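You operate a simulated robot arm through the tools that you are given. There is no shell and no other tool.

The job below is to be done with a simulated robot arm. You get a single attempt, and the scene is never put back.

## Task
Tip the strainer basket's stones into the waste bin and refit the basket.
Fine: shut the lid and swing the clamp bar back over it. Set down upright: strainer basket.

The check looks at the end state, three seconds after you hand in, the way a careful person would. Anything else that was tipped, shoved, dropped, spilled or broken makes it a failure. Lids that push on must go on centred and level and be pressed home; caps that screw on are set level and turned clockwise until they are tight.

## Robot
A 6-joint arm with a two-finger parallel gripper, fixed in place. Base frame: the origin is on the floor under the middle of its stand, x ahead of it, y to its left, z up; the work surface is at about z = 60. Readings come in cm, degrees, newtons and seconds.
With the tool pointing down near the work surface it reaches from about 50 to 88 cm from the base axis. Its first joint turns from -149.0 to 149.0 degrees. Payload 3.43 kg.
Tool frame: the origin (TCP) lies between the finger pads and is the grasp point; the fingertips stand 3.4 cm ahead of it; z points along the fingers, y is the line along which they close. Largest opening 12.8 cm; finger width 2.4, thickness 1.2; the body of the gripper, 4.8 by 13 cm, starts 9.6 cm behind the TCP.
Orientation is that of the tool frame in the base frame, as a unit quaternion [w, x, y, z]. With the fingers straight down and closing along the base's y, the tool's x points along the base's -x, its y along +y and its z along -z.

## Interface
- The arm moves only by the tool arm_command. Its argument "series" is text: rows parted by semicolons, each of 7 numbers parted by spaces: the closure in counts, from 0 (fully open) to 255 (shut), then the shift along the tool's x, y, z in m, then the turn, a rotation vector about the tool's x, y, z in degrees. In form: jaw dx dy dz ax ay az; .... A call has 1 to 20 rows; each row shifts and turns the commanded pose from where the row before left it, along the tool's axes as they then stand. A row lasts 0.2 s, in which the tool goes at most 5 cm and 8.6 degrees; a call with a longer step from one row to the next is refused whole, and so is a gripper value outside its range. A pose out of reach is approached as far as the arm can. The call stops where the force on the tool passes 40 N (or 10 N more than at its start, if that is more) or the arm is blocked; 0.2 s more then pass. The fingers move at their own pace (about 10.8 cm/s each) and stop on an object; they squeeze with about 30 N. The grip force told is the motor's: it shows also when the fingers shut on nothing. Time passes only in rows, and 0.2 s behind the last, so rows that do not move let the fingers close. It gives the time, the measured TCP pose, the force on the tool (base axes), the opening and the grip force at its end, in the units of the frame above (readings bear some noise), with the torque about the TCP (base axes, N m) and any sound that the robot's microphone picked up.
- Cameras (640 x 400 px; columns grow to the right, rows downward): "scene" is fixed at [5.06, 50.09, 149.8]; the picture's right is [0.37, -0.93, 0.00], its down [-0.64, -0.25, -0.73] and it looks along [0.67, 0.27, -0.69] (base axes); focal length 248 px, centre (320, 200). "wrist" rides on the gripper at [7.6, -1.1, -16] in the tool frame; the picture's right is [0.15, 0.99, 0.00], its down [-0.88, 0.13, -0.46] and it looks along [-0.45, 0.07, 0.89] (tool axes); focal length 234 px, centre (320, 200). There is no depth. A picture from a camera that has moved, and an enlarged one, comes with that camera's place and axes in the base frame and with its lens.
- camera(camera): a new picture of that camera. It takes no simulated time.
- raise_lower(by): slides the trunk up (or, below 0, down) by that many cm; the arm rides with it, the base frame stays. It gives what a move gives, with no picture.
- enlarge(camera, box): a new picture of the part [left, top, right, bottom] of that camera's present view, enlarged. It takes no simulated time.
- sign_off(): hands the job in; it is judged then, once.

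Nothing tells you positions but the pictures and the camera data. Unless the task says otherwise, let go and move clear before handing in.

The tools are called after "Emit:" as name(argument=value, ...) on one line, values as JSON. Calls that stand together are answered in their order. arm_command: Moves the arm, as the interface text tells. Its arguments: {"type":"object","properties":{"series":{"type":"string"}},"required":["series"]} The other tools are called the same way: raise_lower (by) moves the trunk up or down; camera (camera) takes a picture; enlarge (camera, box) takes an enlarged picture of a part of a camera's view; sign_off () hands the job in.

At the start:

```text
time: 0.0
tcp_pos: [52.51, 63.19, 128.25]
tcp_rot: [0.0, 0.0, 1.0, 0.0]
ft_force: [-0.5, 0.0, -1.2]
ft_torque: [0.03, -0.01, 0.0]
finger_gap: 12.79
gripper_force: 0.1
trunk travel left (down, up): [-67.5, 3.5]
```

scene: 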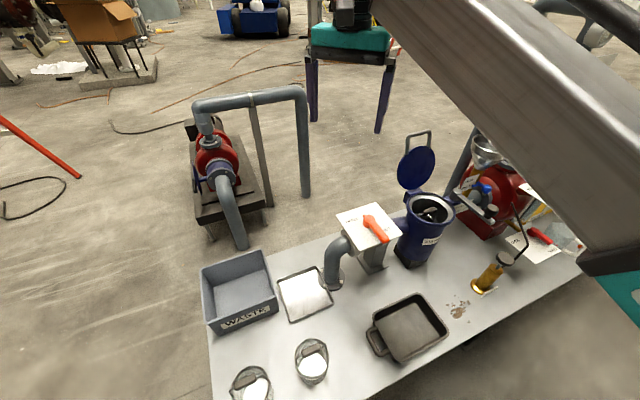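
wrist: 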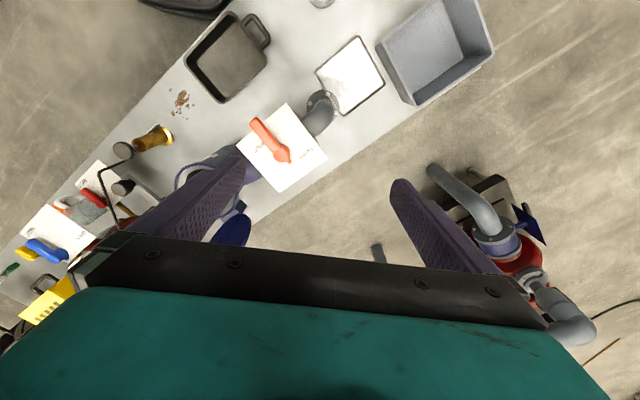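

I see a bench with a waste bin, a tray, a valve plate with a red handle, and a blue strainer body with its lid standing open and the basket apparently inside. I'll look closer before moving.

Emit:
enlarge(camera="scene", box=[360, 120, 520, 280])

Emit:
enlarge(camera="scene", box=[190, 230, 350, 400])

Emit:
enlarge(camera="scene", box=[340, 240, 520, 380])

Emit:
enlarge(camera="wrist", box=[160, 60, 360, 260])

```text
2.50 times, centred on (440, 200) of scene
camera zoom: at [5.06, 50.09, 149.8], right [0.37, -0.93, 0.0], down [-0.64, -0.25, -0.73], along [0.67, 0.27, -0.69], focal length 621 px, centre (20, 200)
```

zoom: 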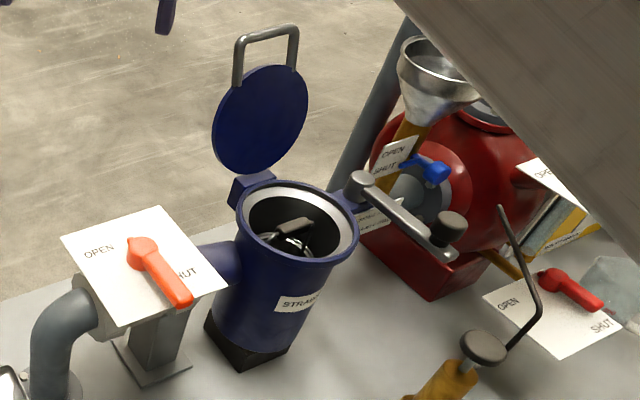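

```text
2.35 times, centred on (270, 315) of scene
camera zoom: at [5.06, 50.09, 149.8], right [0.37, -0.93, 0.0], down [-0.64, -0.25, -0.73], along [0.67, 0.27, -0.69], focal length 584 px, centre (438, -71)
```

zoom: 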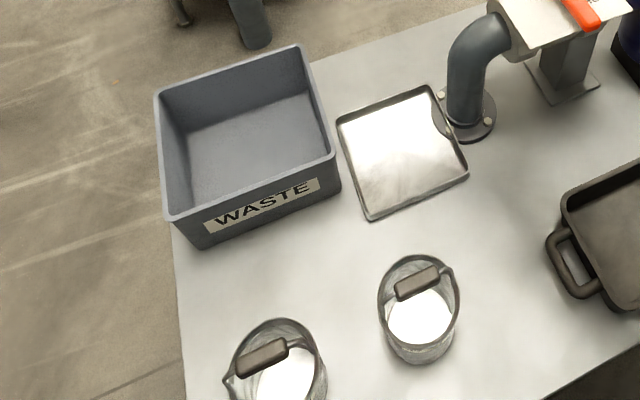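

```text
2.86 times, centred on (430, 310) of scene
camera zoom: at [5.06, 50.09, 149.8], right [0.37, -0.93, 0.0], down [-0.64, -0.25, -0.73], along [0.67, 0.27, -0.69], focal length 710 px, centre (6, -114)
```

zoom: 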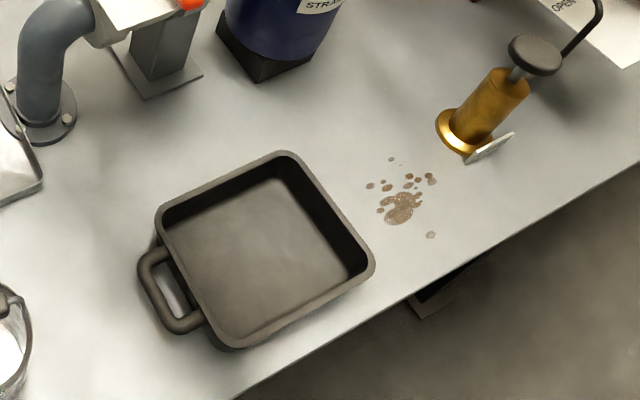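

```text
2.00 times, centred on (260, 160) of wrist
camera zoom: at [44.95, 62.01, 144.22], right [-0.15, 0.99, 0.0], down [0.88, 0.13, 0.46], along [0.45, 0.07, -0.89], focal length 468 px, centre (440, 280)
```

zoom: 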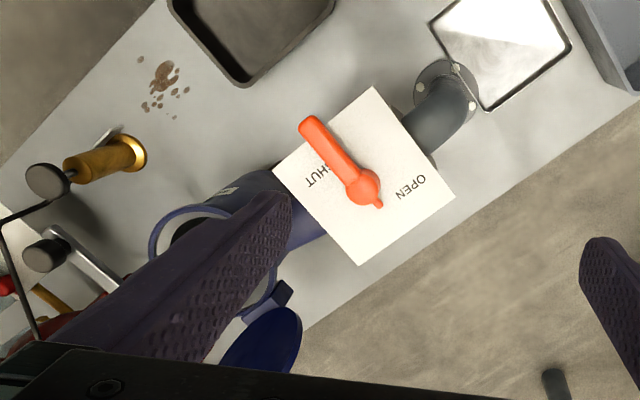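

The strainer (blue) stands at about (73, 37) with its rim near z = 90 and its lid open on the far side. The clamp bar is swung out to the right, and the waste bin is near (33, 92). I'll swing the wrist camera sideways at this height for a view straight into the strainer.

Emit:
arm_command(series="0 0 -0.036 0 0 0 0; 0 0 -0.036 0 0 0 0; 0 0 -0.036 0 0 0 0; 0 0 -0.036 0 0 0 0; 0 0 -0.036 0 0 0 0; 0 0 -0.036 0 0 0 0; 0 0 -0.036 0 0 0 0; 0 0 -0.03 0 0 0 0; 0 0 0 0 0 0 0")

Emit:
camera(camera="wrist")

Emit:
camera(camera="scene")

```text
time: 1.3
tcp_pos: [53.07, 44.54, 126.69]
tcp_rot: [0.004, 0.008, 1.0, 0.006]
ft_force: [-4.3, 13.6, 1.0]
ft_torque: [-2.4, -0.7, -1.24]
finger_gap: 12.8
gripper_force: 0.1
out of reach, approached as far as the arm can: row 5, 6
trunk travel left (down, up): [-67.5, 3.5]
stopped in row 6: the force on the tool passed its limit at 59 N (the readings are from after the stop); the commanded pose is now the measured one
```

```text
taken
camera wrist: at [45.39, 43.27, 142.7], right [-0.13, 0.99, 0.01], down [0.88, 0.11, 0.46], along [0.46, 0.07, -0.89], focal length 234 px, centre (320, 200)
```

wrist: 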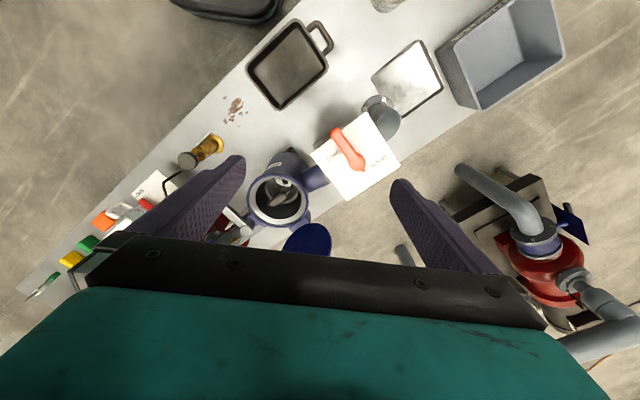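

```text
taken
```

scene: 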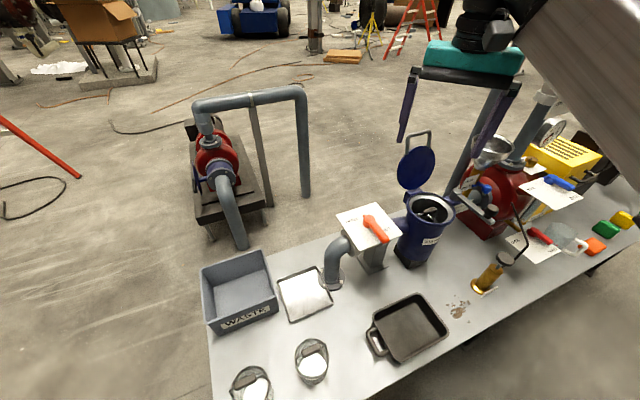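

The arm stopped partway with the reach limit flagged, and nothing in the view looks touched. I'll hold still for a moment to read the residual force.

Emit:
arm_command(series="0 0 0 0 0 0 0; 0 0 0 0 0 0 0")

Emit:
enlarge(camera="wrist", box=[200, 100, 400, 260])

Emit:
enlarge(camera="scene", box=[360, 0, 640, 240])

```text
time: 1.9
tcp_pos: [53.14, 44.43, 126.79]
tcp_rot: [0.005, 0.007, 1.0, 0.005]
ft_force: [-6.4, 23.7, -1.6]
ft_torque: [-3.92, -1.13, -2.02]
finger_gap: 12.8
gripper_force: 0.0
trunk travel left (down, up): [-67.5, 3.5]
```

```text
2.50 times, centred on (300, 180) of wrist
camera zoom: at [45.39, 43.22, 142.71], right [-0.13, 0.99, 0.01], down [0.88, 0.11, 0.46], along [0.46, 0.07, -0.89], focal length 585 px, centre (370, 250)
```

zoom: 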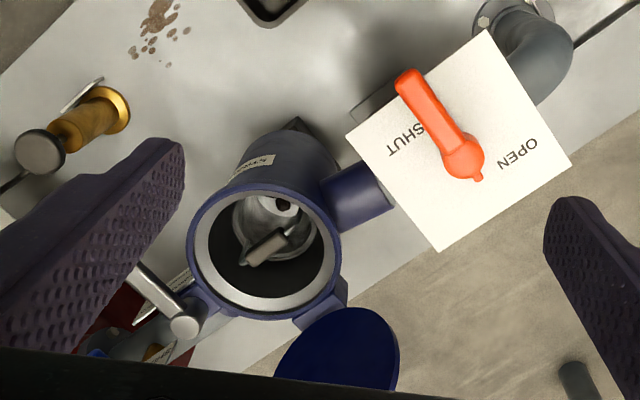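

```text
1.67 times, centred on (500, 120) of scene
camera zoom: at [5.06, 50.09, 149.8], right [0.37, -0.93, 0.0], down [-0.64, -0.25, -0.73], along [0.67, 0.27, -0.69], focal length 414 px, centre (20, 333)
```

zoom: 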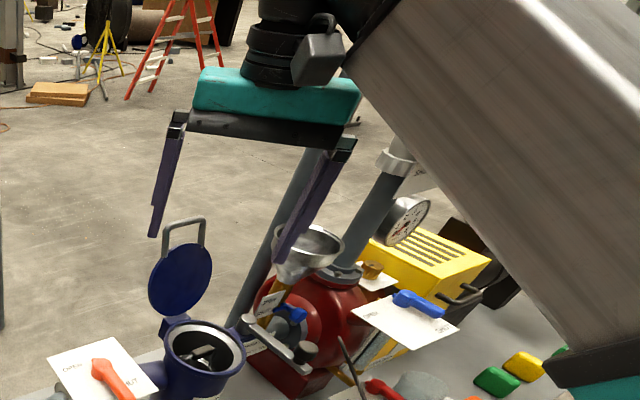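

The wrist's camera box seems to be pressing against the forearm, so this is self-contact and not a scene object. I'll back off in +y and then yaw the tool +60° about its own axis. That puts the camera to the side and lines the jaws up with the basket handle.

Emit:
arm_command(series="0 0 0.03 0 0 0 0; 0 0 0.03 0 0 0 0; 0 0 0.02 0 0 0 0; 0 0 0 0 0 0 7.5; 0 0 0 0 0 0 7.5; 0 0 0 0 0 0 7.5; 0 0 0 0 0 0 7.5; 0 0 0 0 0 0 7.5; 0 0 0 0 0 0 7.5; 0 0 0 0 0 0 7.5; 0 0 0 0 0 0 7.5; 0 0 0 0 0 0 0")

Emit:
camera(camera="wrist")

Emit:
camera(camera="scene")

```text
time: 4.5
tcp_pos: [53.1, 52.42, 126.88]
tcp_rot: [0.0, 0.507, 0.862, 0.006]
ft_force: [-0.5, -0.8, -0.1]
ft_torque: [0.01, 0.01, 0.0]
finger_gap: 12.81
gripper_force: 0.1
trunk travel left (down, up): [-67.5, 3.5]
```

```text
taken
camera wrist: at [48.39, 58.29, 142.87], right [0.79, 0.61, 0.01], down [0.54, -0.71, 0.45], along [0.28, -0.35, -0.89], focal length 234 px, centre (320, 200)
```

wrist: 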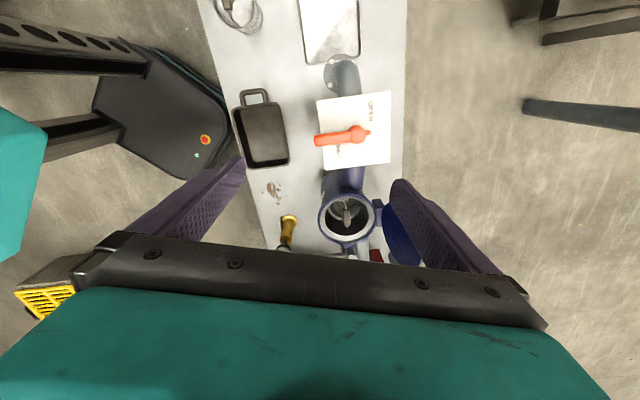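

```text
taken
```

scene: 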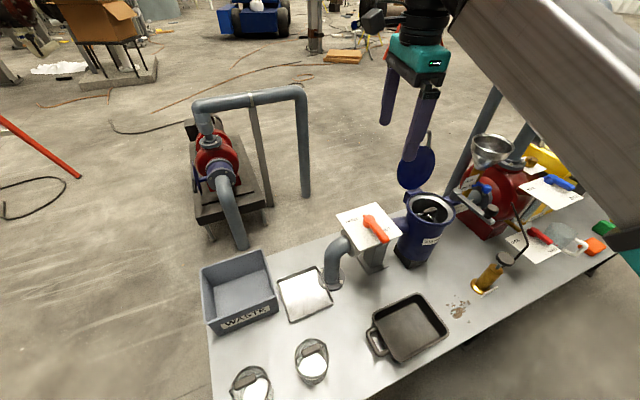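

The rim centre triangulates to about (75.6, 36.5, 86.8). Next I'll zoom in for the handle, the lid and the clamp.

Emit:
enlarge(camera="wrist", box=[300, 160, 420, 260])

Emit:
enlarge(camera="scene", box=[390, 170, 510, 250])

```text
4.00 times, centred on (360, 210) of wrist
camera zoom: at [48.39, 58.29, 142.87], right [0.79, 0.61, 0.01], down [0.54, -0.71, 0.45], along [0.28, -0.35, -0.89], focal length 937 px, centre (160, 160)
```

zoom: 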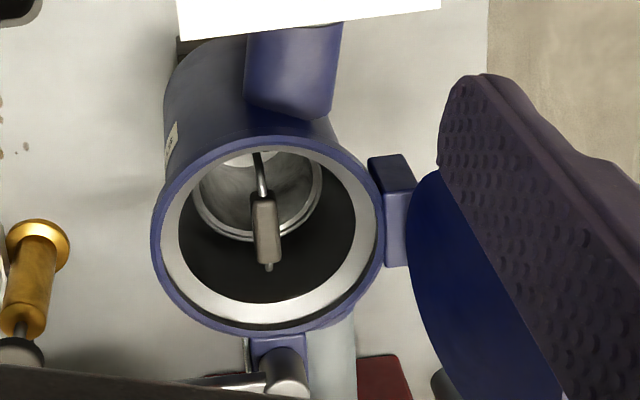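

```text
5.00 times, centred on (450, 210) of scene
camera zoom: at [5.06, 50.09, 149.8], right [0.37, -0.93, 0.0], down [-0.64, -0.25, -0.73], along [0.67, 0.27, -0.69], focal length 1242 px, centre (-330, 150)
```

zoom: 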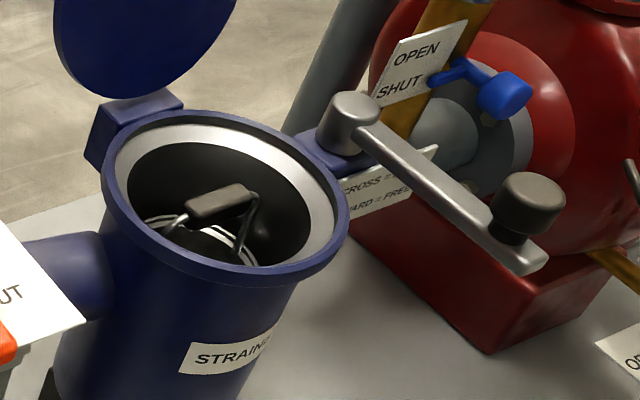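

The handle grip sits at about (74.5, 37, 88), with its bar along the bench direction (about -46°) and the basket rim lower, near z = 81. I'll yaw back about 14.5° and move the camera directly above the strainer at this safe height to look into the basket.

Emit:
arm_command(series="130 0 0 0 0 0 -7.25; 130 0 0 0 0 0 -7.25; 130 -0.035 0.005 0 0 0 0; 130 -0.035 0.005 0 0 0 0; 130 -0.035 0.005 0 0 0 0; 130 -0.035 0.005 0 0 0 0; 130 -0.035 0.005 0 0 0 0; 130 -0.035 0.005 0 0 0 0; 130 -0.035 0.005 0 0 0 0; 130 -0.035 0.005 0 0 0 0; 130 -0.035 0.005 0 0 0 0; 130 -0.02 0.004 0 0 0 0; 130 0 0 0 0 0 0")

Emit:
camera(camera="wrist")

Emit:
camera(camera="scene")

```text
time: 7.3
tcp_pos: [79.88, 31.75, 126.78]
tcp_rot: [0.001, 0.392, 0.92, 0.005]
ft_force: [0.5, 0.1, -0.9]
ft_torque: [-0.03, -0.03, 0.01]
finger_gap: 6.28
gripper_force: 0.0
trunk travel left (down, up): [-67.5, 3.5]
```

```text
taken
camera wrist: at [73.76, 36.1, 142.79], right [0.61, 0.79, 0.01], down [0.7, -0.55, 0.45], along [0.37, -0.27, -0.89], focal length 234 px, centre (320, 200)
```

wrist: 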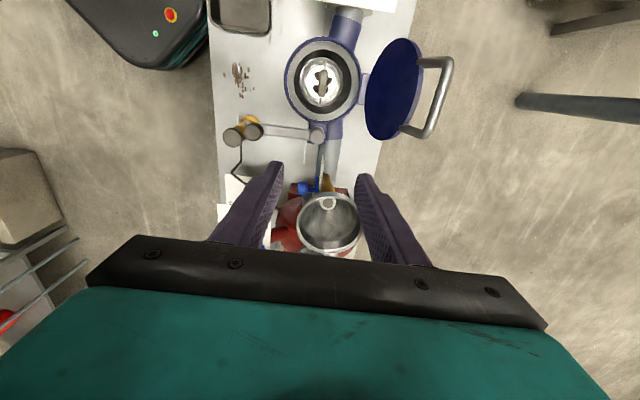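

```text
taken
```

scene: 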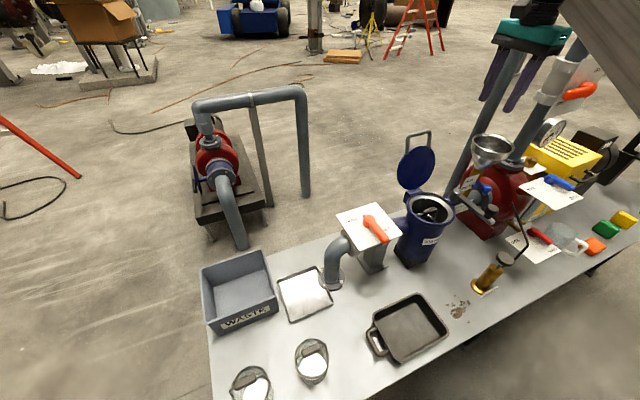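

I'm now right above the strainer and I'll zoom into it, the lid and the clamp.

Emit:
enlarge(camera="wrist", box=[270, 20, 390, 140])

Emit:
enlarge(camera="wrist", box=[210, 20, 470, 200])

Emit:
enlarge(camera="scene", box=[440, 100, 560, 260])

```text
3.33 times, centred on (330, 80) of wrist
camera zoom: at [73.76, 36.1, 142.79], right [0.61, 0.79, 0.01], down [0.7, -0.55, 0.45], along [0.37, -0.27, -0.89], focal length 781 px, centre (287, 600)
```

zoom: 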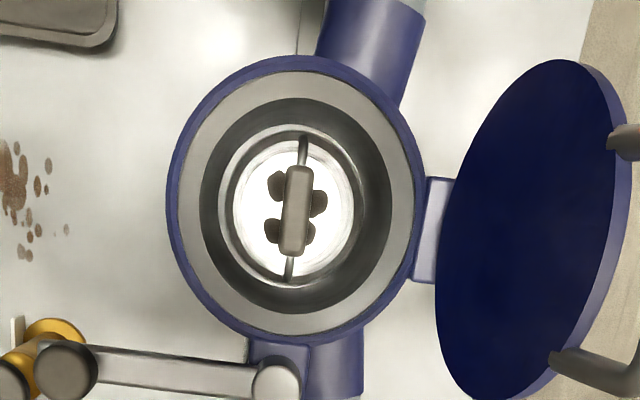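

```text
2.22 times, centred on (340, 110) of wrist
camera zoom: at [73.76, 36.1, 142.79], right [0.61, 0.79, 0.01], down [0.7, -0.55, 0.45], along [0.37, -0.27, -0.89], focal length 520 px, centre (276, 400)
```

zoom: 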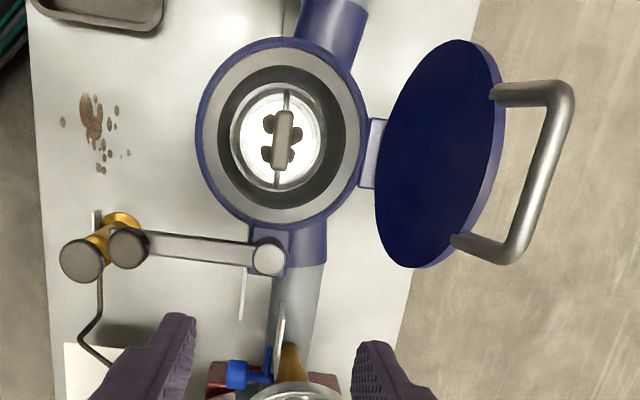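

```text
2.50 times, centred on (500, 180) of scene
camera zoom: at [5.06, 50.09, 149.8], right [0.37, -0.93, 0.0], down [-0.64, -0.25, -0.73], along [0.67, 0.27, -0.69], focal length 621 px, centre (-130, 250)
```

zoom: 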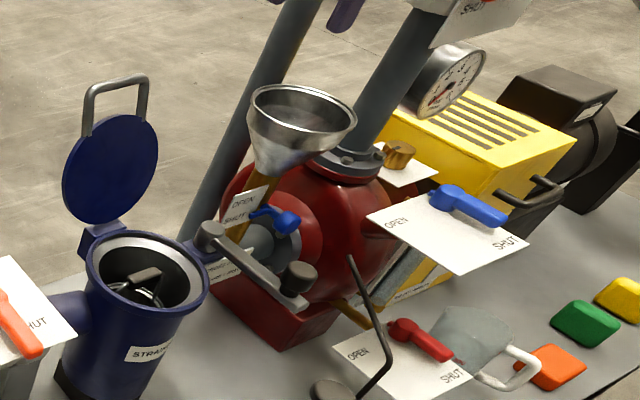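

The basket holds several brown stones under its bail grip. The lid leans about 10° past vertical on the hinge (+46° direction), and the clamp bar points out toward the robot with its knob near (73, 21). I'll centre over the grip, drop to z ≈ 102 and check the alignment.

Emit:
arm_command(series="130 0.036 -0.002 0 0 0 -0.7; 130 0.036 -0.002 0 0 0 -0.8; 130 0 0 0.03 0 0 0; 130 0 0 0.04 0 0 0; 130 0 0 0.04 0 0 0; 130 0 0 0.04 0 0 0; 130 0 0 0.04 0 0 0; 130 0 0 0.04 0 0 0; 130 0 0 0.018 0 0 0; 130 0 0 0 0 0 0")

Emit:
camera(camera="wrist")

Emit:
enlarge(camera="scene", box=[380, 90, 500, 250])

```text
time: 9.5
tcp_pos: [74.87, 36.87, 102.09]
tcp_rot: [0.001, 0.38, 0.925, 0.004]
ft_force: [0.7, -0.1, -0.6]
ft_torque: [0.03, -0.03, 0.0]
finger_gap: 6.27
gripper_force: 0.0
trunk travel left (down, up): [-67.5, 3.5]
```

```text
taken
camera wrist: at [68.53, 41.16, 118.0], right [0.59, 0.81, 0.01], down [0.71, -0.53, 0.46], along [0.37, -0.26, -0.89], focal length 234 px, centre (320, 200)
```

wrist: 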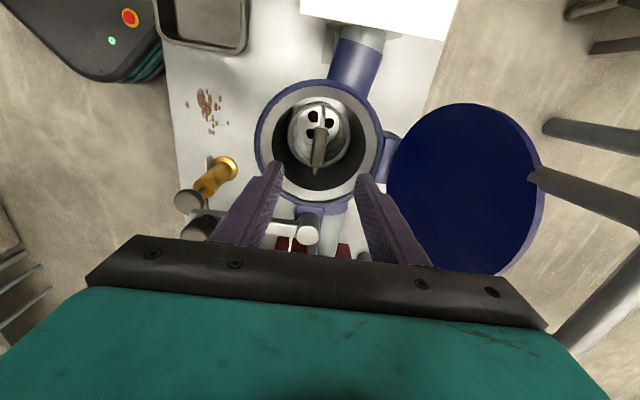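

```text
2.50 times, centred on (440, 170) of scene
camera zoom: at [5.06, 50.09, 149.8], right [0.37, -0.93, 0.0], down [-0.64, -0.25, -0.73], along [0.67, 0.27, -0.69], focal length 621 px, centre (20, 275)
```

zoom: 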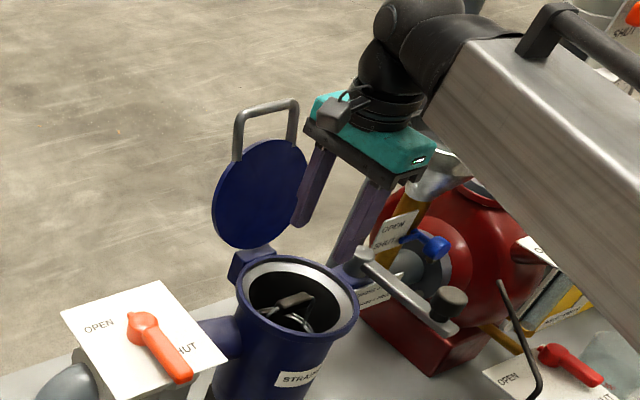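

The grip sits centred between the fingers. I'll descend to TCP z ≈ 87.3, with the fingers straddling the grip, and close.

Emit:
arm_command(series="130 -0.003 0 0.03 0 0 0; 130 0 0 0.03 0 0 0; 130 0 0 0.03 0 0 0; 130 0 0 0.025 0 0 0; 130 0 0 0.02 0 0 0; 130 0 0 0.013 0 0 0; 130 0 0 0 0 0 0")

Emit:
camera(camera="wrist")

Emit:
enlarge(camera="scene", box=[390, 150, 490, 230])

```text
time: 11.1
tcp_pos: [74.96, 36.73, 87.21]
tcp_rot: [0.001, 0.38, 0.925, 0.005]
ft_force: [0.8, 0.1, 0.5]
ft_torque: [0.0, 0.01, 0.0]
finger_gap: 6.26
gripper_force: 0.0
trunk travel left (down, up): [-67.5, 3.5]
```

```text
taken
camera wrist: at [68.77, 41.02, 103.15], right [0.59, 0.81, 0.01], down [0.71, -0.53, 0.46], along [0.37, -0.26, -0.89], focal length 234 px, centre (320, 200)
```

wrist: 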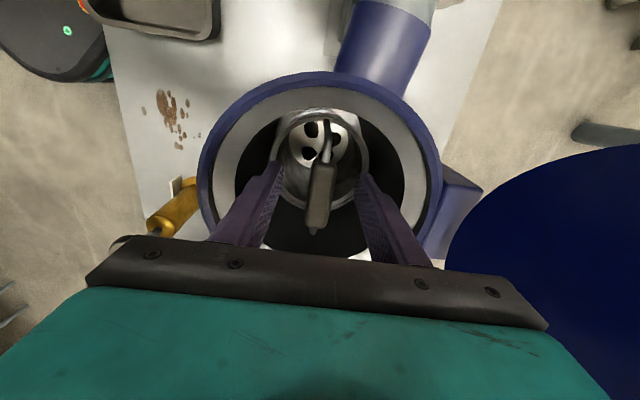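

```text
5.00 times, centred on (440, 190) of scene
camera zoom: at [5.06, 50.09, 149.8], right [0.37, -0.93, 0.0], down [-0.64, -0.25, -0.73], along [0.67, 0.27, -0.69], focal length 1242 px, centre (-280, 250)
```

zoom: 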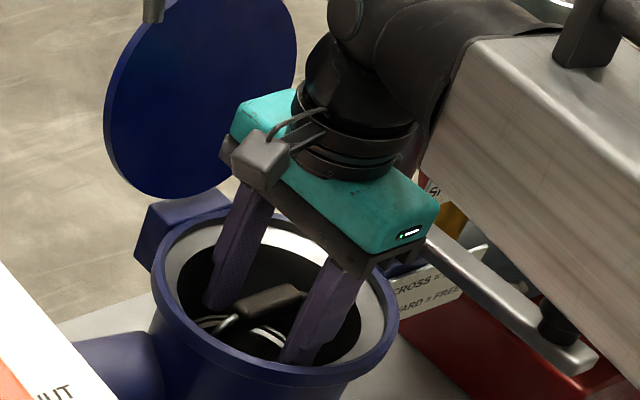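

The fingers straddle the grip inside the mouth, and the grip centre looks about half a centimetre above the TCP. I'll rise 0.4 cm, close on it and check the grip.

Emit:
arm_command(series="130 0 0 -0.004 0 0 0; 200 0 0 0 0 0 0; 255 0 0 0 0 0 0; 255 0 0 0 0 0 0; 255 0 0 0 0 0 0; 255 0 0 0 0 0 0")

Emit:
camera(camera="wrist")

```text
time: 12.5
tcp_pos: [75.03, 36.83, 87.45]
tcp_rot: [0.0, 0.38, 0.925, 0.005]
ft_force: [-0.5, 0.3, 1.5]
ft_torque: [-0.14, 0.17, 0.0]
finger_gap: 1.76
gripper_force: 30.5
trunk travel left (down, up): [-67.5, 3.5]
```

```text
taken
camera wrist: at [68.79, 41.05, 103.56], right [0.59, 0.81, 0.01], down [0.71, -0.53, 0.46], along [0.37, -0.26, -0.89], focal length 234 px, centre (320, 200)
```

wrist: 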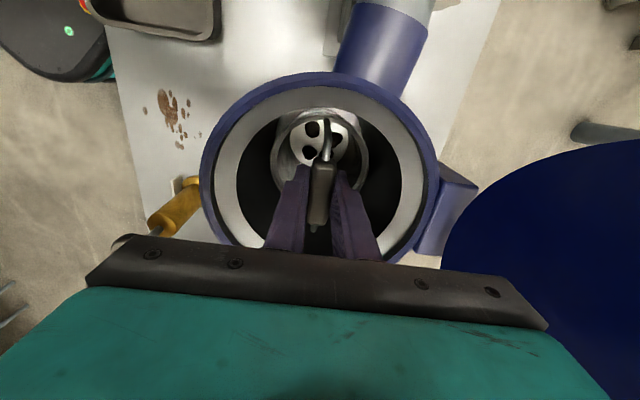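

The grip is held at 1.76 cm width and 30 N, and I've noted the seat pose as TCP (75.0, 36.8, 87.45). I'll lift slowly and check the load.

Emit:
arm_command(series="255 0 0 -0.005 0 0 0; 255 0 0 -0.01 0 0 0; 255 0 0 -0.015 0 0 0; 255 0 0 -0.02 0 0 0; 255 0 0 0 0 0 0")

Emit:
camera(camera="wrist")

Emit:
enlarge(camera="scene", box=[380, 120, 500, 240])

```text
time: 13.7
tcp_pos: [75.04, 36.59, 92.58]
tcp_rot: [0.001, 0.38, 0.925, 0.005]
ft_force: [0.2, -0.8, -2.0]
ft_torque: [0.02, 0.03, 0.0]
finger_gap: 1.77
gripper_force: 30.5
trunk travel left (down, up): [-67.5, 3.5]
```

```text
taken
camera wrist: at [68.8, 40.98, 108.63], right [0.59, 0.81, 0.01], down [0.71, -0.53, 0.46], along [0.37, -0.26, -0.89], focal length 234 px, centre (320, 200)
```

wrist: 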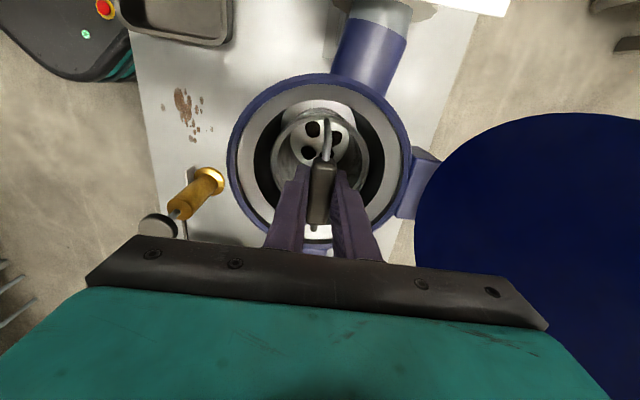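

```text
3.33 times, centred on (440, 180) of scene
camera zoom: at [5.06, 50.09, 149.8], right [0.37, -0.93, 0.0], down [-0.64, -0.25, -0.73], along [0.67, 0.27, -0.69], focal length 828 px, centre (-80, 267)
```

zoom: 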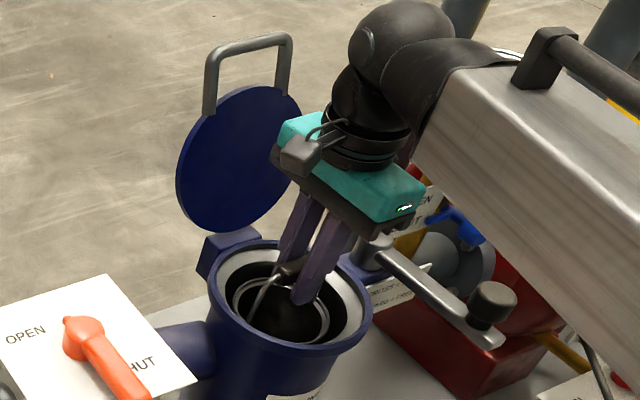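

The basket is coming up cleanly and weighs only about 2–3 N. I'll keep lifting straight up to clear the body.

Emit:
arm_command(series="255 0 0 -0.02 0 0 0; 255 0 0 -0.02 0 0 0; 255 0 0 -0.02 0 0 0; 255 0 0 -0.02 0 0 0; 255 0 0 -0.02 0 0 0; 255 0 0 -0.02 0 0 0; 255 0 0 -0.02 0 0 0; 255 0 0 -0.025 0 0 0; 255 0 0 -0.03 0 0 0; 255 0 0 -0.03 0 0 0; 255 0 0 -0.03 0 0 0; 255 0 0 -0.03 0 0 0; 255 0 0 -0.025 0 0 0; 255 0 0 0 0 0 0")

Emit:
camera(camera="wrist")

Emit:
enlarge(camera="scene", box=[360, 40, 520, 240])

```text
time: 16.7
tcp_pos: [74.78, 36.34, 123.69]
tcp_rot: [0.001, 0.38, 0.925, 0.006]
ft_force: [0.5, 0.0, -1.6]
ft_torque: [-0.04, 0.0, -0.01]
finger_gap: 1.75
gripper_force: 29.8
trunk travel left (down, up): [-67.5, 3.5]
```

```text
taken
camera wrist: at [68.63, 40.66, 139.62], right [0.59, 0.81, 0.01], down [0.71, -0.53, 0.46], along [0.37, -0.26, -0.89], focal length 234 px, centre (320, 200)
```

wrist: 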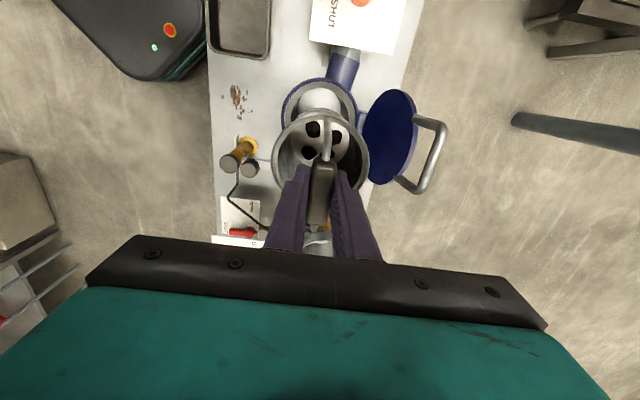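

```text
2.00 times, centred on (440, 140) of scene
camera zoom: at [5.06, 50.09, 149.8], right [0.37, -0.93, 0.0], down [-0.64, -0.25, -0.73], along [0.67, 0.27, -0.69], focal length 497 px, centre (80, 320)
```

zoom: 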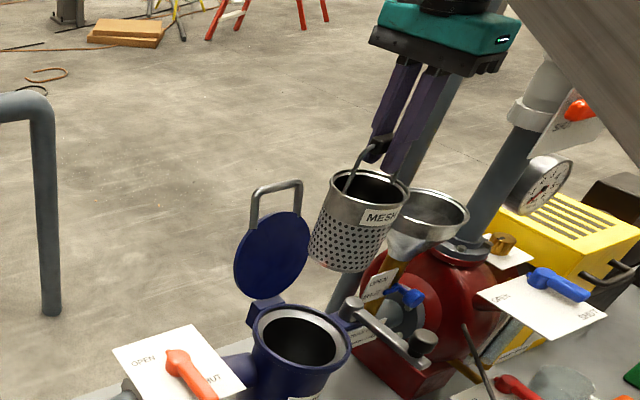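

The mesh basket is out with its stones in it. I'll carry it level along the bench direction toward the waste bin at this height.

Emit:
arm_command(series="255 0.015 0 0 0 0 0; 255 0.03 0 0 0 0 0; 255 0.035 0 0 0 0 0; 255 0.035 0 0 0 0 0; 255 0.035 0 0 0 0 0; 255 0.035 0 0 0 0 0; 255 0.035 0 0 0 0 0; 255 0.035 0 0 0 0 0; 255 0.035 0 0 0 0 0; 255 0.035 0 0 0 0 0; 255 0.035 0 0 0 0 0; 255 0.035 0 0 0 0 0; 255 0.035 0 0 0 0 0; 255 0.035 0 0 0 0 0; 255 0.035 0 0 0 0 0; 255 0.035 0 0 0 0 0; 255 0.03 0 0 0 0 0; 255 0.015 0 0 0 0 0; 255 0 0 0 0 0 0")

Emit:
camera(camera="wrist")

Emit:
camera(camera="scene")

```text
time: 20.7
tcp_pos: [33.64, 77.21, 123.64]
tcp_rot: [0.001, 0.381, 0.924, 0.005]
ft_force: [-0.8, -0.1, -2.9]
ft_torque: [-0.02, 0.01, 0.01]
finger_gap: 1.79
gripper_force: 29.6
trunk travel left (down, up): [-67.5, 3.5]
```

```text
taken
camera wrist: at [27.35, 81.57, 139.66], right [0.59, 0.81, 0.01], down [0.71, -0.53, 0.46], along [0.37, -0.26, -0.89], focal length 234 px, centre (320, 200)
```

wrist: 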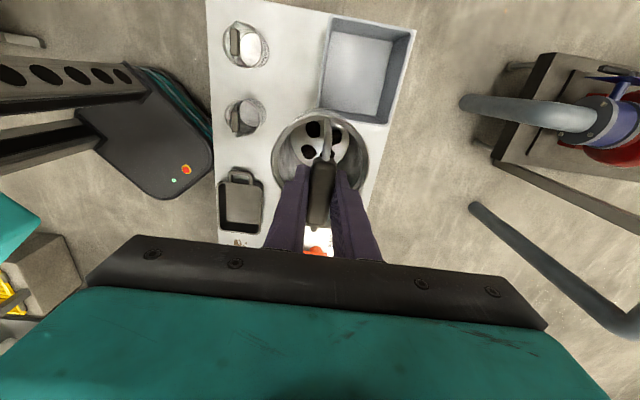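

```text
taken
```

scene: 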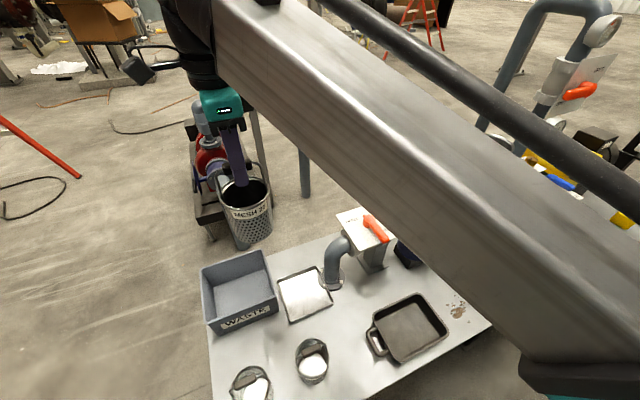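

The bin is in the wrist view now, so I'll zoom in to locate its rim precisely.

Emit:
enlarge(camera="wrist", box=[210, 0, 430, 180])

Emit:
enlarge(camera="scene", box=[190, 150, 350, 400])

```text
2.22 times, centred on (320, 90) of wrist
camera zoom: at [27.35, 81.57, 139.66], right [0.59, 0.81, 0.01], down [0.71, -0.53, 0.46], along [0.37, -0.26, -0.89], focal length 520 px, centre (320, 444)
```

zoom: 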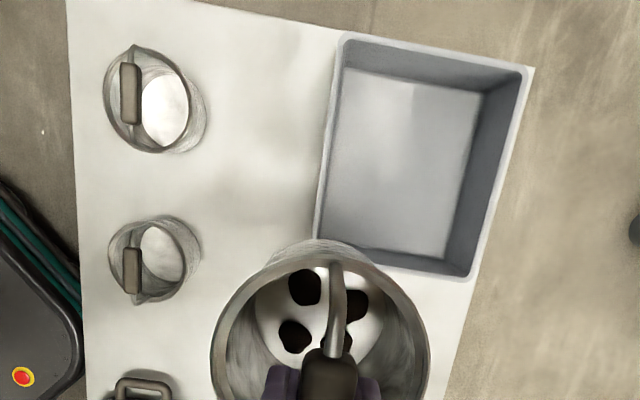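

```text
1.60 times, centred on (270, 275) of scene
camera zoom: at [5.06, 50.09, 149.8], right [0.37, -0.93, 0.0], down [-0.64, -0.25, -0.73], along [0.67, 0.27, -0.69], focal length 397 px, centre (400, 80)
```

zoom: 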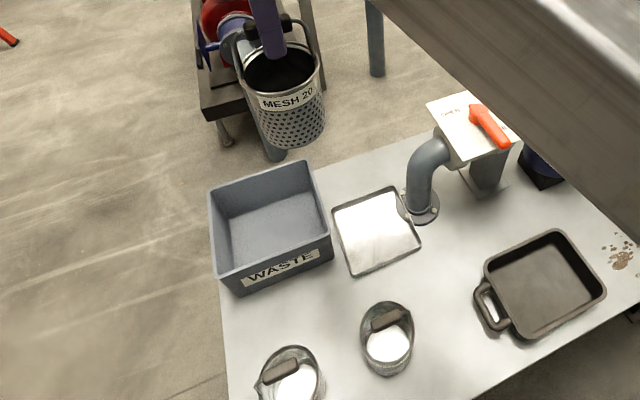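

The bin rim corners come out at about (18.5, 92), (32.5, 106.5), (48, 91) and (33, 77), so the centre is (33, 92) with the rim at z ≈ 71.5. I'll yaw so tool x points along +y, then lower to z ≈ 107 with the basket still upright before tilting.

Emit:
arm_command(series="255 0 0 0 0 0 7.53; 255 0 0 0 0 0 7.53; 255 0 0 0 0 0 7.53; 255 0 0 0 0 0 7.53; 255 0 0 0 0 0 7.53; 255 0 0 0 0 0 7.53; 255 0.005 0 0.02 0 0 0; 255 0.01 0 0.03 0 0 0; 255 0.01 0 0.03 0 0 0; 255 0.01 0 0.03 0 0 0; 255 0 0 0.03 0 0 0; 255 0 0 0.025 0 0 0; 255 0 0 0 0 0 0")

Emit:
camera(camera="wrist")

Emit:
camera(camera="scene")

```text
time: 23.5
tcp_pos: [33.79, 80.89, 107.26]
tcp_rot: [-0.001, 0.707, 0.708, 0.005]
ft_force: [-0.4, -0.4, -1.8]
ft_torque: [-0.01, 0.02, 0.01]
finger_gap: 1.78
gripper_force: 30.6
trunk travel left (down, up): [-67.5, 3.5]
```

```text
taken
camera wrist: at [32.47, 88.18, 123.35], right [0.99, 0.15, 0.01], down [0.13, -0.88, 0.45], along [0.07, -0.44, -0.89], focal length 234 px, centre (320, 200)
```

wrist: 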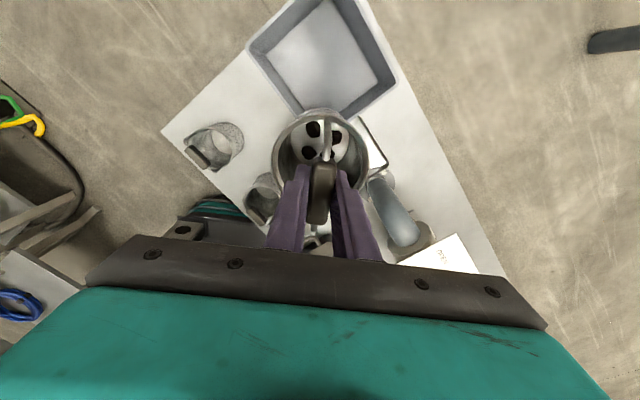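

```text
taken
```

scene: 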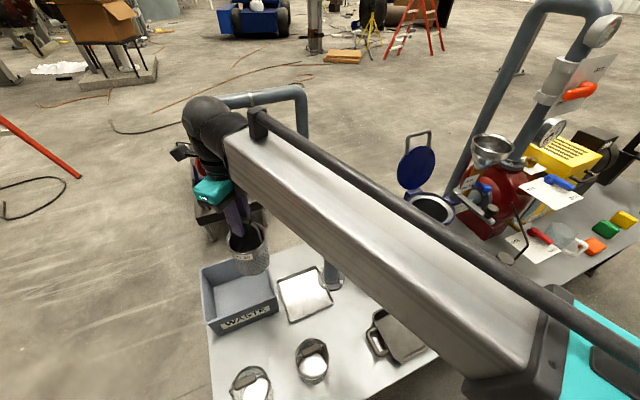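

The basket hangs over the near part of the bin. I'll tilt outward about the tool's y axis to roughly 64°, which keeps the stones in, moving slightly outward and watching for grip slip.

Emit:
arm_command(series="255 0.0075 0 0 0 8 0; 255 0.0074 0 0.001 0 8 0; 255 0.0072 0 0.0021 0 8 0; 255 0.0069 0 0.003 0 8 0; 255 0.0064 0 0.004 0 8 0; 255 0.0058 0 0.0048 0 8 0; 255 0.005 0 0.0056 0 8 0; 255 0.0042 0 0.0062 0 8 0; 255 0 0 0 0 0 0")

Emit:
camera(camera="wrist")

Emit:
camera(camera="scene")

```text
time: 25.5
tcp_pos: [33.65, 86.78, 107.39]
tcp_rot: [-0.376, 0.596, 0.599, 0.38]
ft_force: [0.3, 0.3, -1.6]
ft_torque: [-0.23, 0.01, 0.02]
finger_gap: 1.79
gripper_force: 30.0
trunk travel left (down, up): [-67.5, 3.5]
```

```text
taken
camera wrist: at [32.5, 75.61, 121.07], right [0.99, 0.06, 0.14], down [0.13, -0.79, -0.6], along [0.07, 0.61, -0.79], focal length 234 px, centre (320, 200)
```

wrist: 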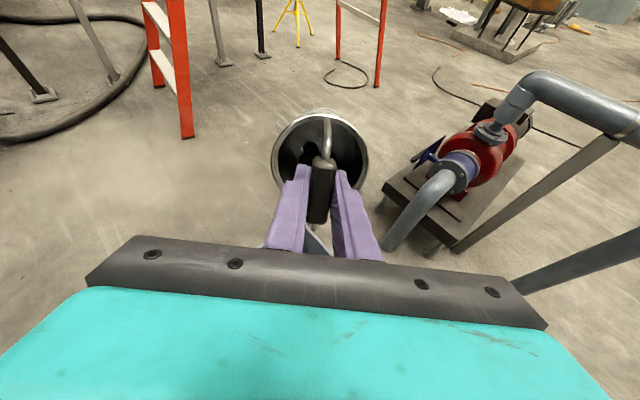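

```text
taken
```

scene: 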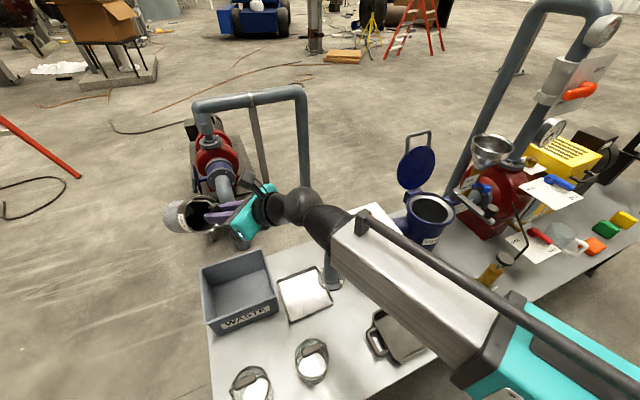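

There's no slip; the basket still sits squarely in the jaws at 64° tilt. I'll come down to z ≈ 100 and reach about 94° tilt, with the lip over the middle of the bin.

Emit:
arm_command(series="255 -0.0111 0 0.0114 0 6 0; 255 -0.0122 0 0.0102 0 6 0; 255 -0.0132 0 0.0089 0 6 0; 255 -0.0141 0 0.0074 0 6 0; 255 -0.0148 0 0.0059 0 6 0; 255 0 0 0 0 0 0")

Emit:
camera(camera="wrist")

Emit:
camera(camera="scene")

```text
time: 26.9
tcp_pos: [33.64, 89.59, 99.98]
tcp_rot: [-0.518, 0.478, 0.48, 0.522]
ft_force: [-0.8, 0.1, -2.3]
ft_torque: [-0.22, -0.01, 0.02]
finger_gap: 1.77
gripper_force: 29.8
trunk travel left (down, up): [-67.5, 3.5]
```

```text
taken
camera wrist: at [32.58, 73.0, 106.22], right [0.99, -0.01, 0.15], down [0.14, -0.38, -0.91], along [0.07, 0.92, -0.38], focal length 234 px, centre (320, 200)
```

wrist: 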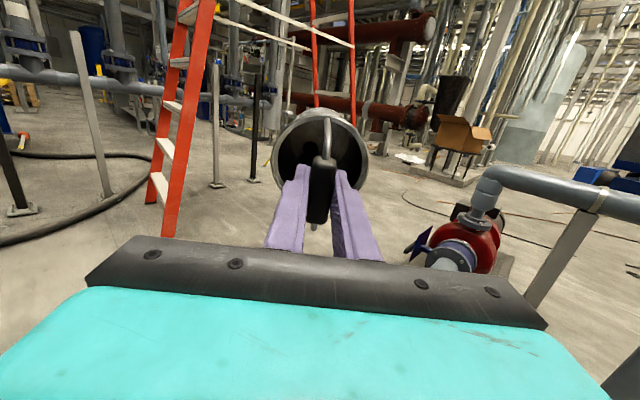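

```text
taken
```

scene: 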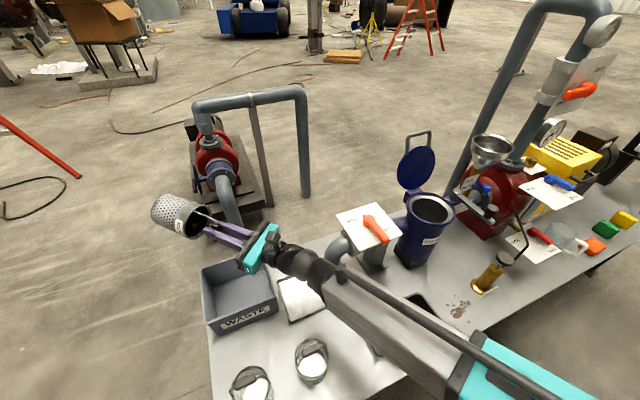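

The basket is horizontal with its mouth above the bin. I'll tip on gradually past horizontal to about 122°.

Emit:
arm_command(series="255 0 0 0 0 4 0; 255 0 0 0 0 4 0; 255 0 0 0 0 4 0; 255 0 0 0 0 4 0; 255 0 0 0 0 4 0; 255 0 0 0 0 4 0; 255 0 0 0 0 4 0; 255 0 0 0 0 0 0; 255 0 0 0 0 0 0")

Emit:
camera(camera="scene")

Emit:
enlarge(camera="scene", box=[130, 170, 350, 340])

Emit:
camera(camera="wrist")

```text
time: 28.9
tcp_pos: [33.66, 89.64, 99.91]
tcp_rot: [-0.62, 0.338, 0.342, 0.621]
ft_force: [-0.2, 0.2, -2.1]
ft_torque: [-0.19, 0.01, -0.01]
finger_gap: 1.8
gripper_force: 30.4
trunk travel left (down, up): [-67.5, 3.5]
```

```text
taken
```

scene: 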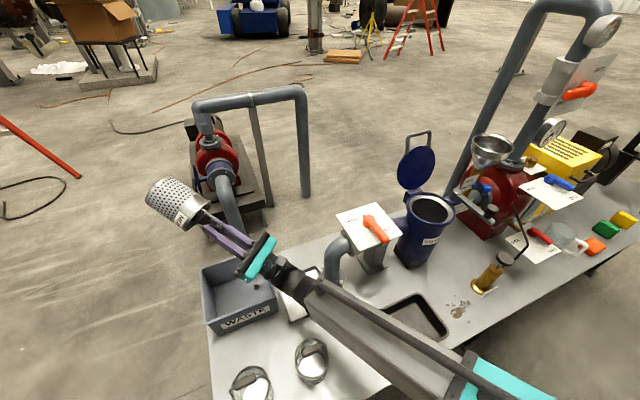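

```text
2.35 times, centred on (240, 255) of scene
camera zoom: at [5.06, 50.09, 149.8], right [0.37, -0.93, 0.0], down [-0.64, -0.25, -0.73], along [0.67, 0.27, -0.69], focal length 584 px, centre (508, 71)
```

zoom: 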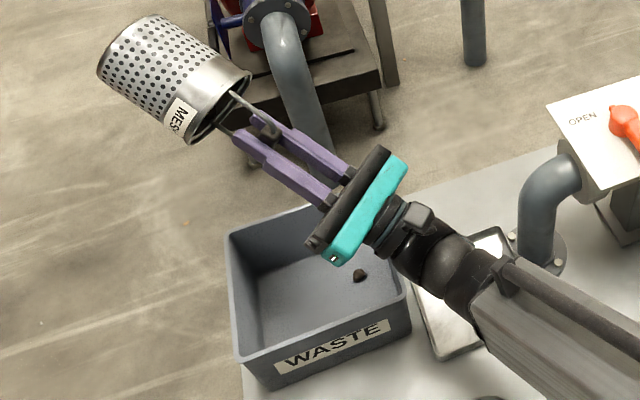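

```text
taken
camera wrist: at [32.64, 72.02, 97.69], right [0.99, -0.08, 0.13], down [0.14, 0.09, -0.99], along [0.06, 0.99, 0.1], focal length 234 px, centre (320, 200)
```

wrist: 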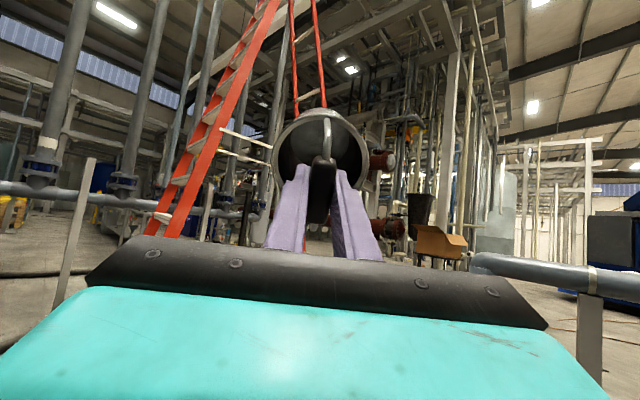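

One stone is already in the bin. I'll tip further to about 140° while rising a little to keep the wrist clear.

Emit:
arm_command(series="255 0.0085 0 0.0053 0 4.5 0; 255 0.008 0 0.006 0 4.5 0; 255 0.0075 0 0.0066 0 4.5 0; 255 0.007 0 0.0071 0 4.5 0; 255 0 0 0 0 0 0; 255 0 0 0 0 0 0; 255 0 0 0 0 0 0")

Emit:
camera(camera="wrist")

Emit:
enlarge(camera="scene", box=[130, 170, 350, 340])

```text
time: 30.5
tcp_pos: [34.47, 89.37, 103.92]
tcp_rot: [0.667, -0.232, -0.252, -0.662]
ft_force: [-0.6, 0.1, -1.1]
ft_torque: [-0.1, -0.02, -0.01]
finger_gap: 1.77
gripper_force: 30.0
out of reach, approached as far as the arm can: row 4
trunk travel left (down, up): [-67.5, 3.5]
```

```text
taken
camera wrist: at [33.82, 73.19, 96.6], right [0.99, -0.1, 0.12], down [0.15, 0.38, -0.91], along [0.04, 0.92, 0.39], focal length 234 px, centre (320, 200)
```

wrist: 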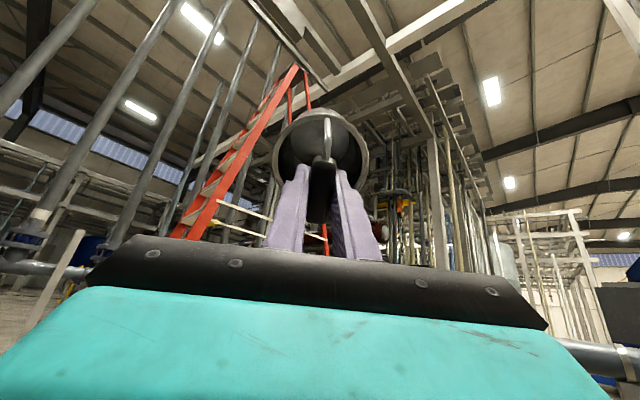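

```text
2.35 times, centred on (240, 255) of scene
camera zoom: at [5.06, 50.09, 149.8], right [0.37, -0.93, 0.0], down [-0.64, -0.25, -0.73], along [0.67, 0.27, -0.69], focal length 584 px, centre (508, 71)
```

zoom: 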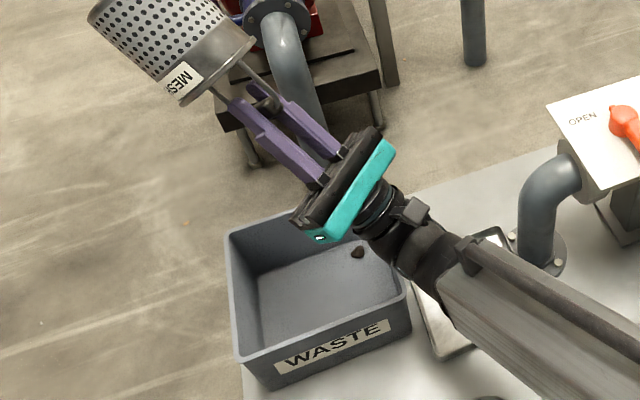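

Tilt is about 140° and the load has dropped. I'll check the inside of the basket and the bin for remaining stones.

Emit:
enlarge(camera="wrist", box=[260, 90, 380, 190])

Emit:
enlarge(camera="scene", box=[200, 230, 300, 330])

```text
4.00 times, centred on (320, 140) of wrist
camera zoom: at [33.82, 73.19, 96.6], right [0.99, -0.1, 0.12], down [0.15, 0.38, -0.91], along [0.04, 0.92, 0.39], focal length 937 px, centre (320, 440)
```

zoom: 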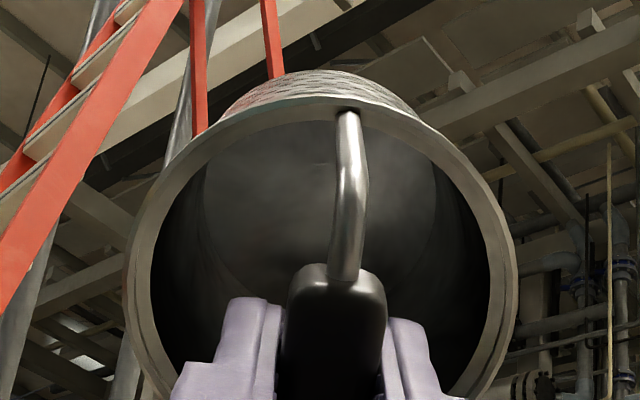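

```text
4.00 times, centred on (250, 280) of scene
camera zoom: at [5.06, 50.09, 149.8], right [0.37, -0.93, 0.0], down [-0.64, -0.25, -0.73], along [0.67, 0.27, -0.69], focal length 993 px, centre (600, -120)
```

zoom: 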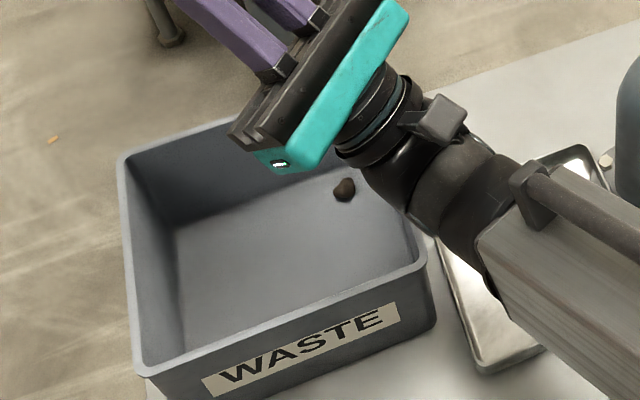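

The visible part of the basket looks empty, but the fingers hide its lower half and only one stone shows in the bin. I'll give a few gentle shakes along the tool axis, then untilt and look.

Emit:
arm_command(series="255 0 0 -0.012 0 0 0; 255 0 0 0.012 0 0 0; 255 0 0 -0.012 0 0 0; 255 0 0 0.012 0 0 0; 255 0 0 -0.012 0 0 0; 255 0 0 0.012 0 0 0; 255 0 0 0 0 0 0; 255 0 0 0 0 -7 0; 255 0 0 0 0 -7 0; 255 0 0 0 0 -8 0; 255 0 0 0 0 -8 0; 255 0 0 0 0 -8 0; 255 0 0 0 0 -8 0; 255 0 0 0 0 0 0")

Emit:
camera(camera="wrist")

Emit:
enlarge(camera="scene", box=[130, 170, 350, 340])

```text
time: 33.5
tcp_pos: [36.33, 88.72, 104.08]
tcp_rot: [-0.517, 0.479, 0.482, 0.52]
ft_force: [0.5, 0.9, -2.0]
ft_torque: [-0.22, -0.02, 0.0]
finger_gap: 1.76
gripper_force: 30.2
out of reach, approached as far as the arm can: row 1, 2, 3, 4
trunk travel left (down, up): [-67.5, 3.5]
```

```text
taken
camera wrist: at [35.16, 72.08, 110.47], right [0.99, -0.01, 0.15], down [0.14, -0.39, -0.91], along [0.07, 0.92, -0.38], focal length 234 px, centre (320, 200)
```

wrist: 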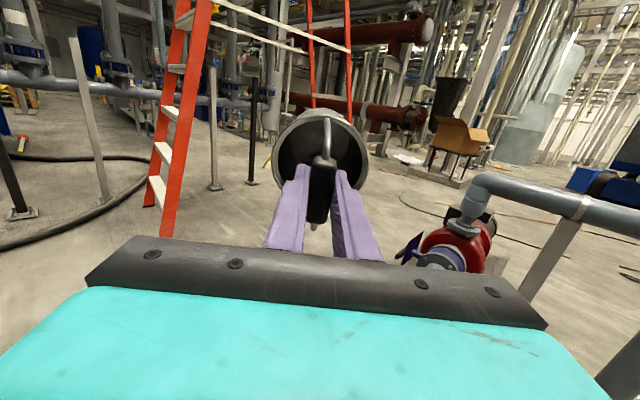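

```text
2.35 times, centred on (240, 255) of scene
camera zoom: at [5.06, 50.09, 149.8], right [0.37, -0.93, 0.0], down [-0.64, -0.25, -0.73], along [0.67, 0.27, -0.69], focal length 584 px, centre (508, 71)
```

zoom: 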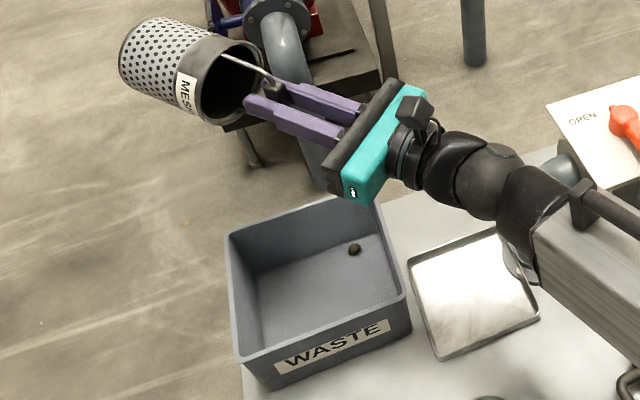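

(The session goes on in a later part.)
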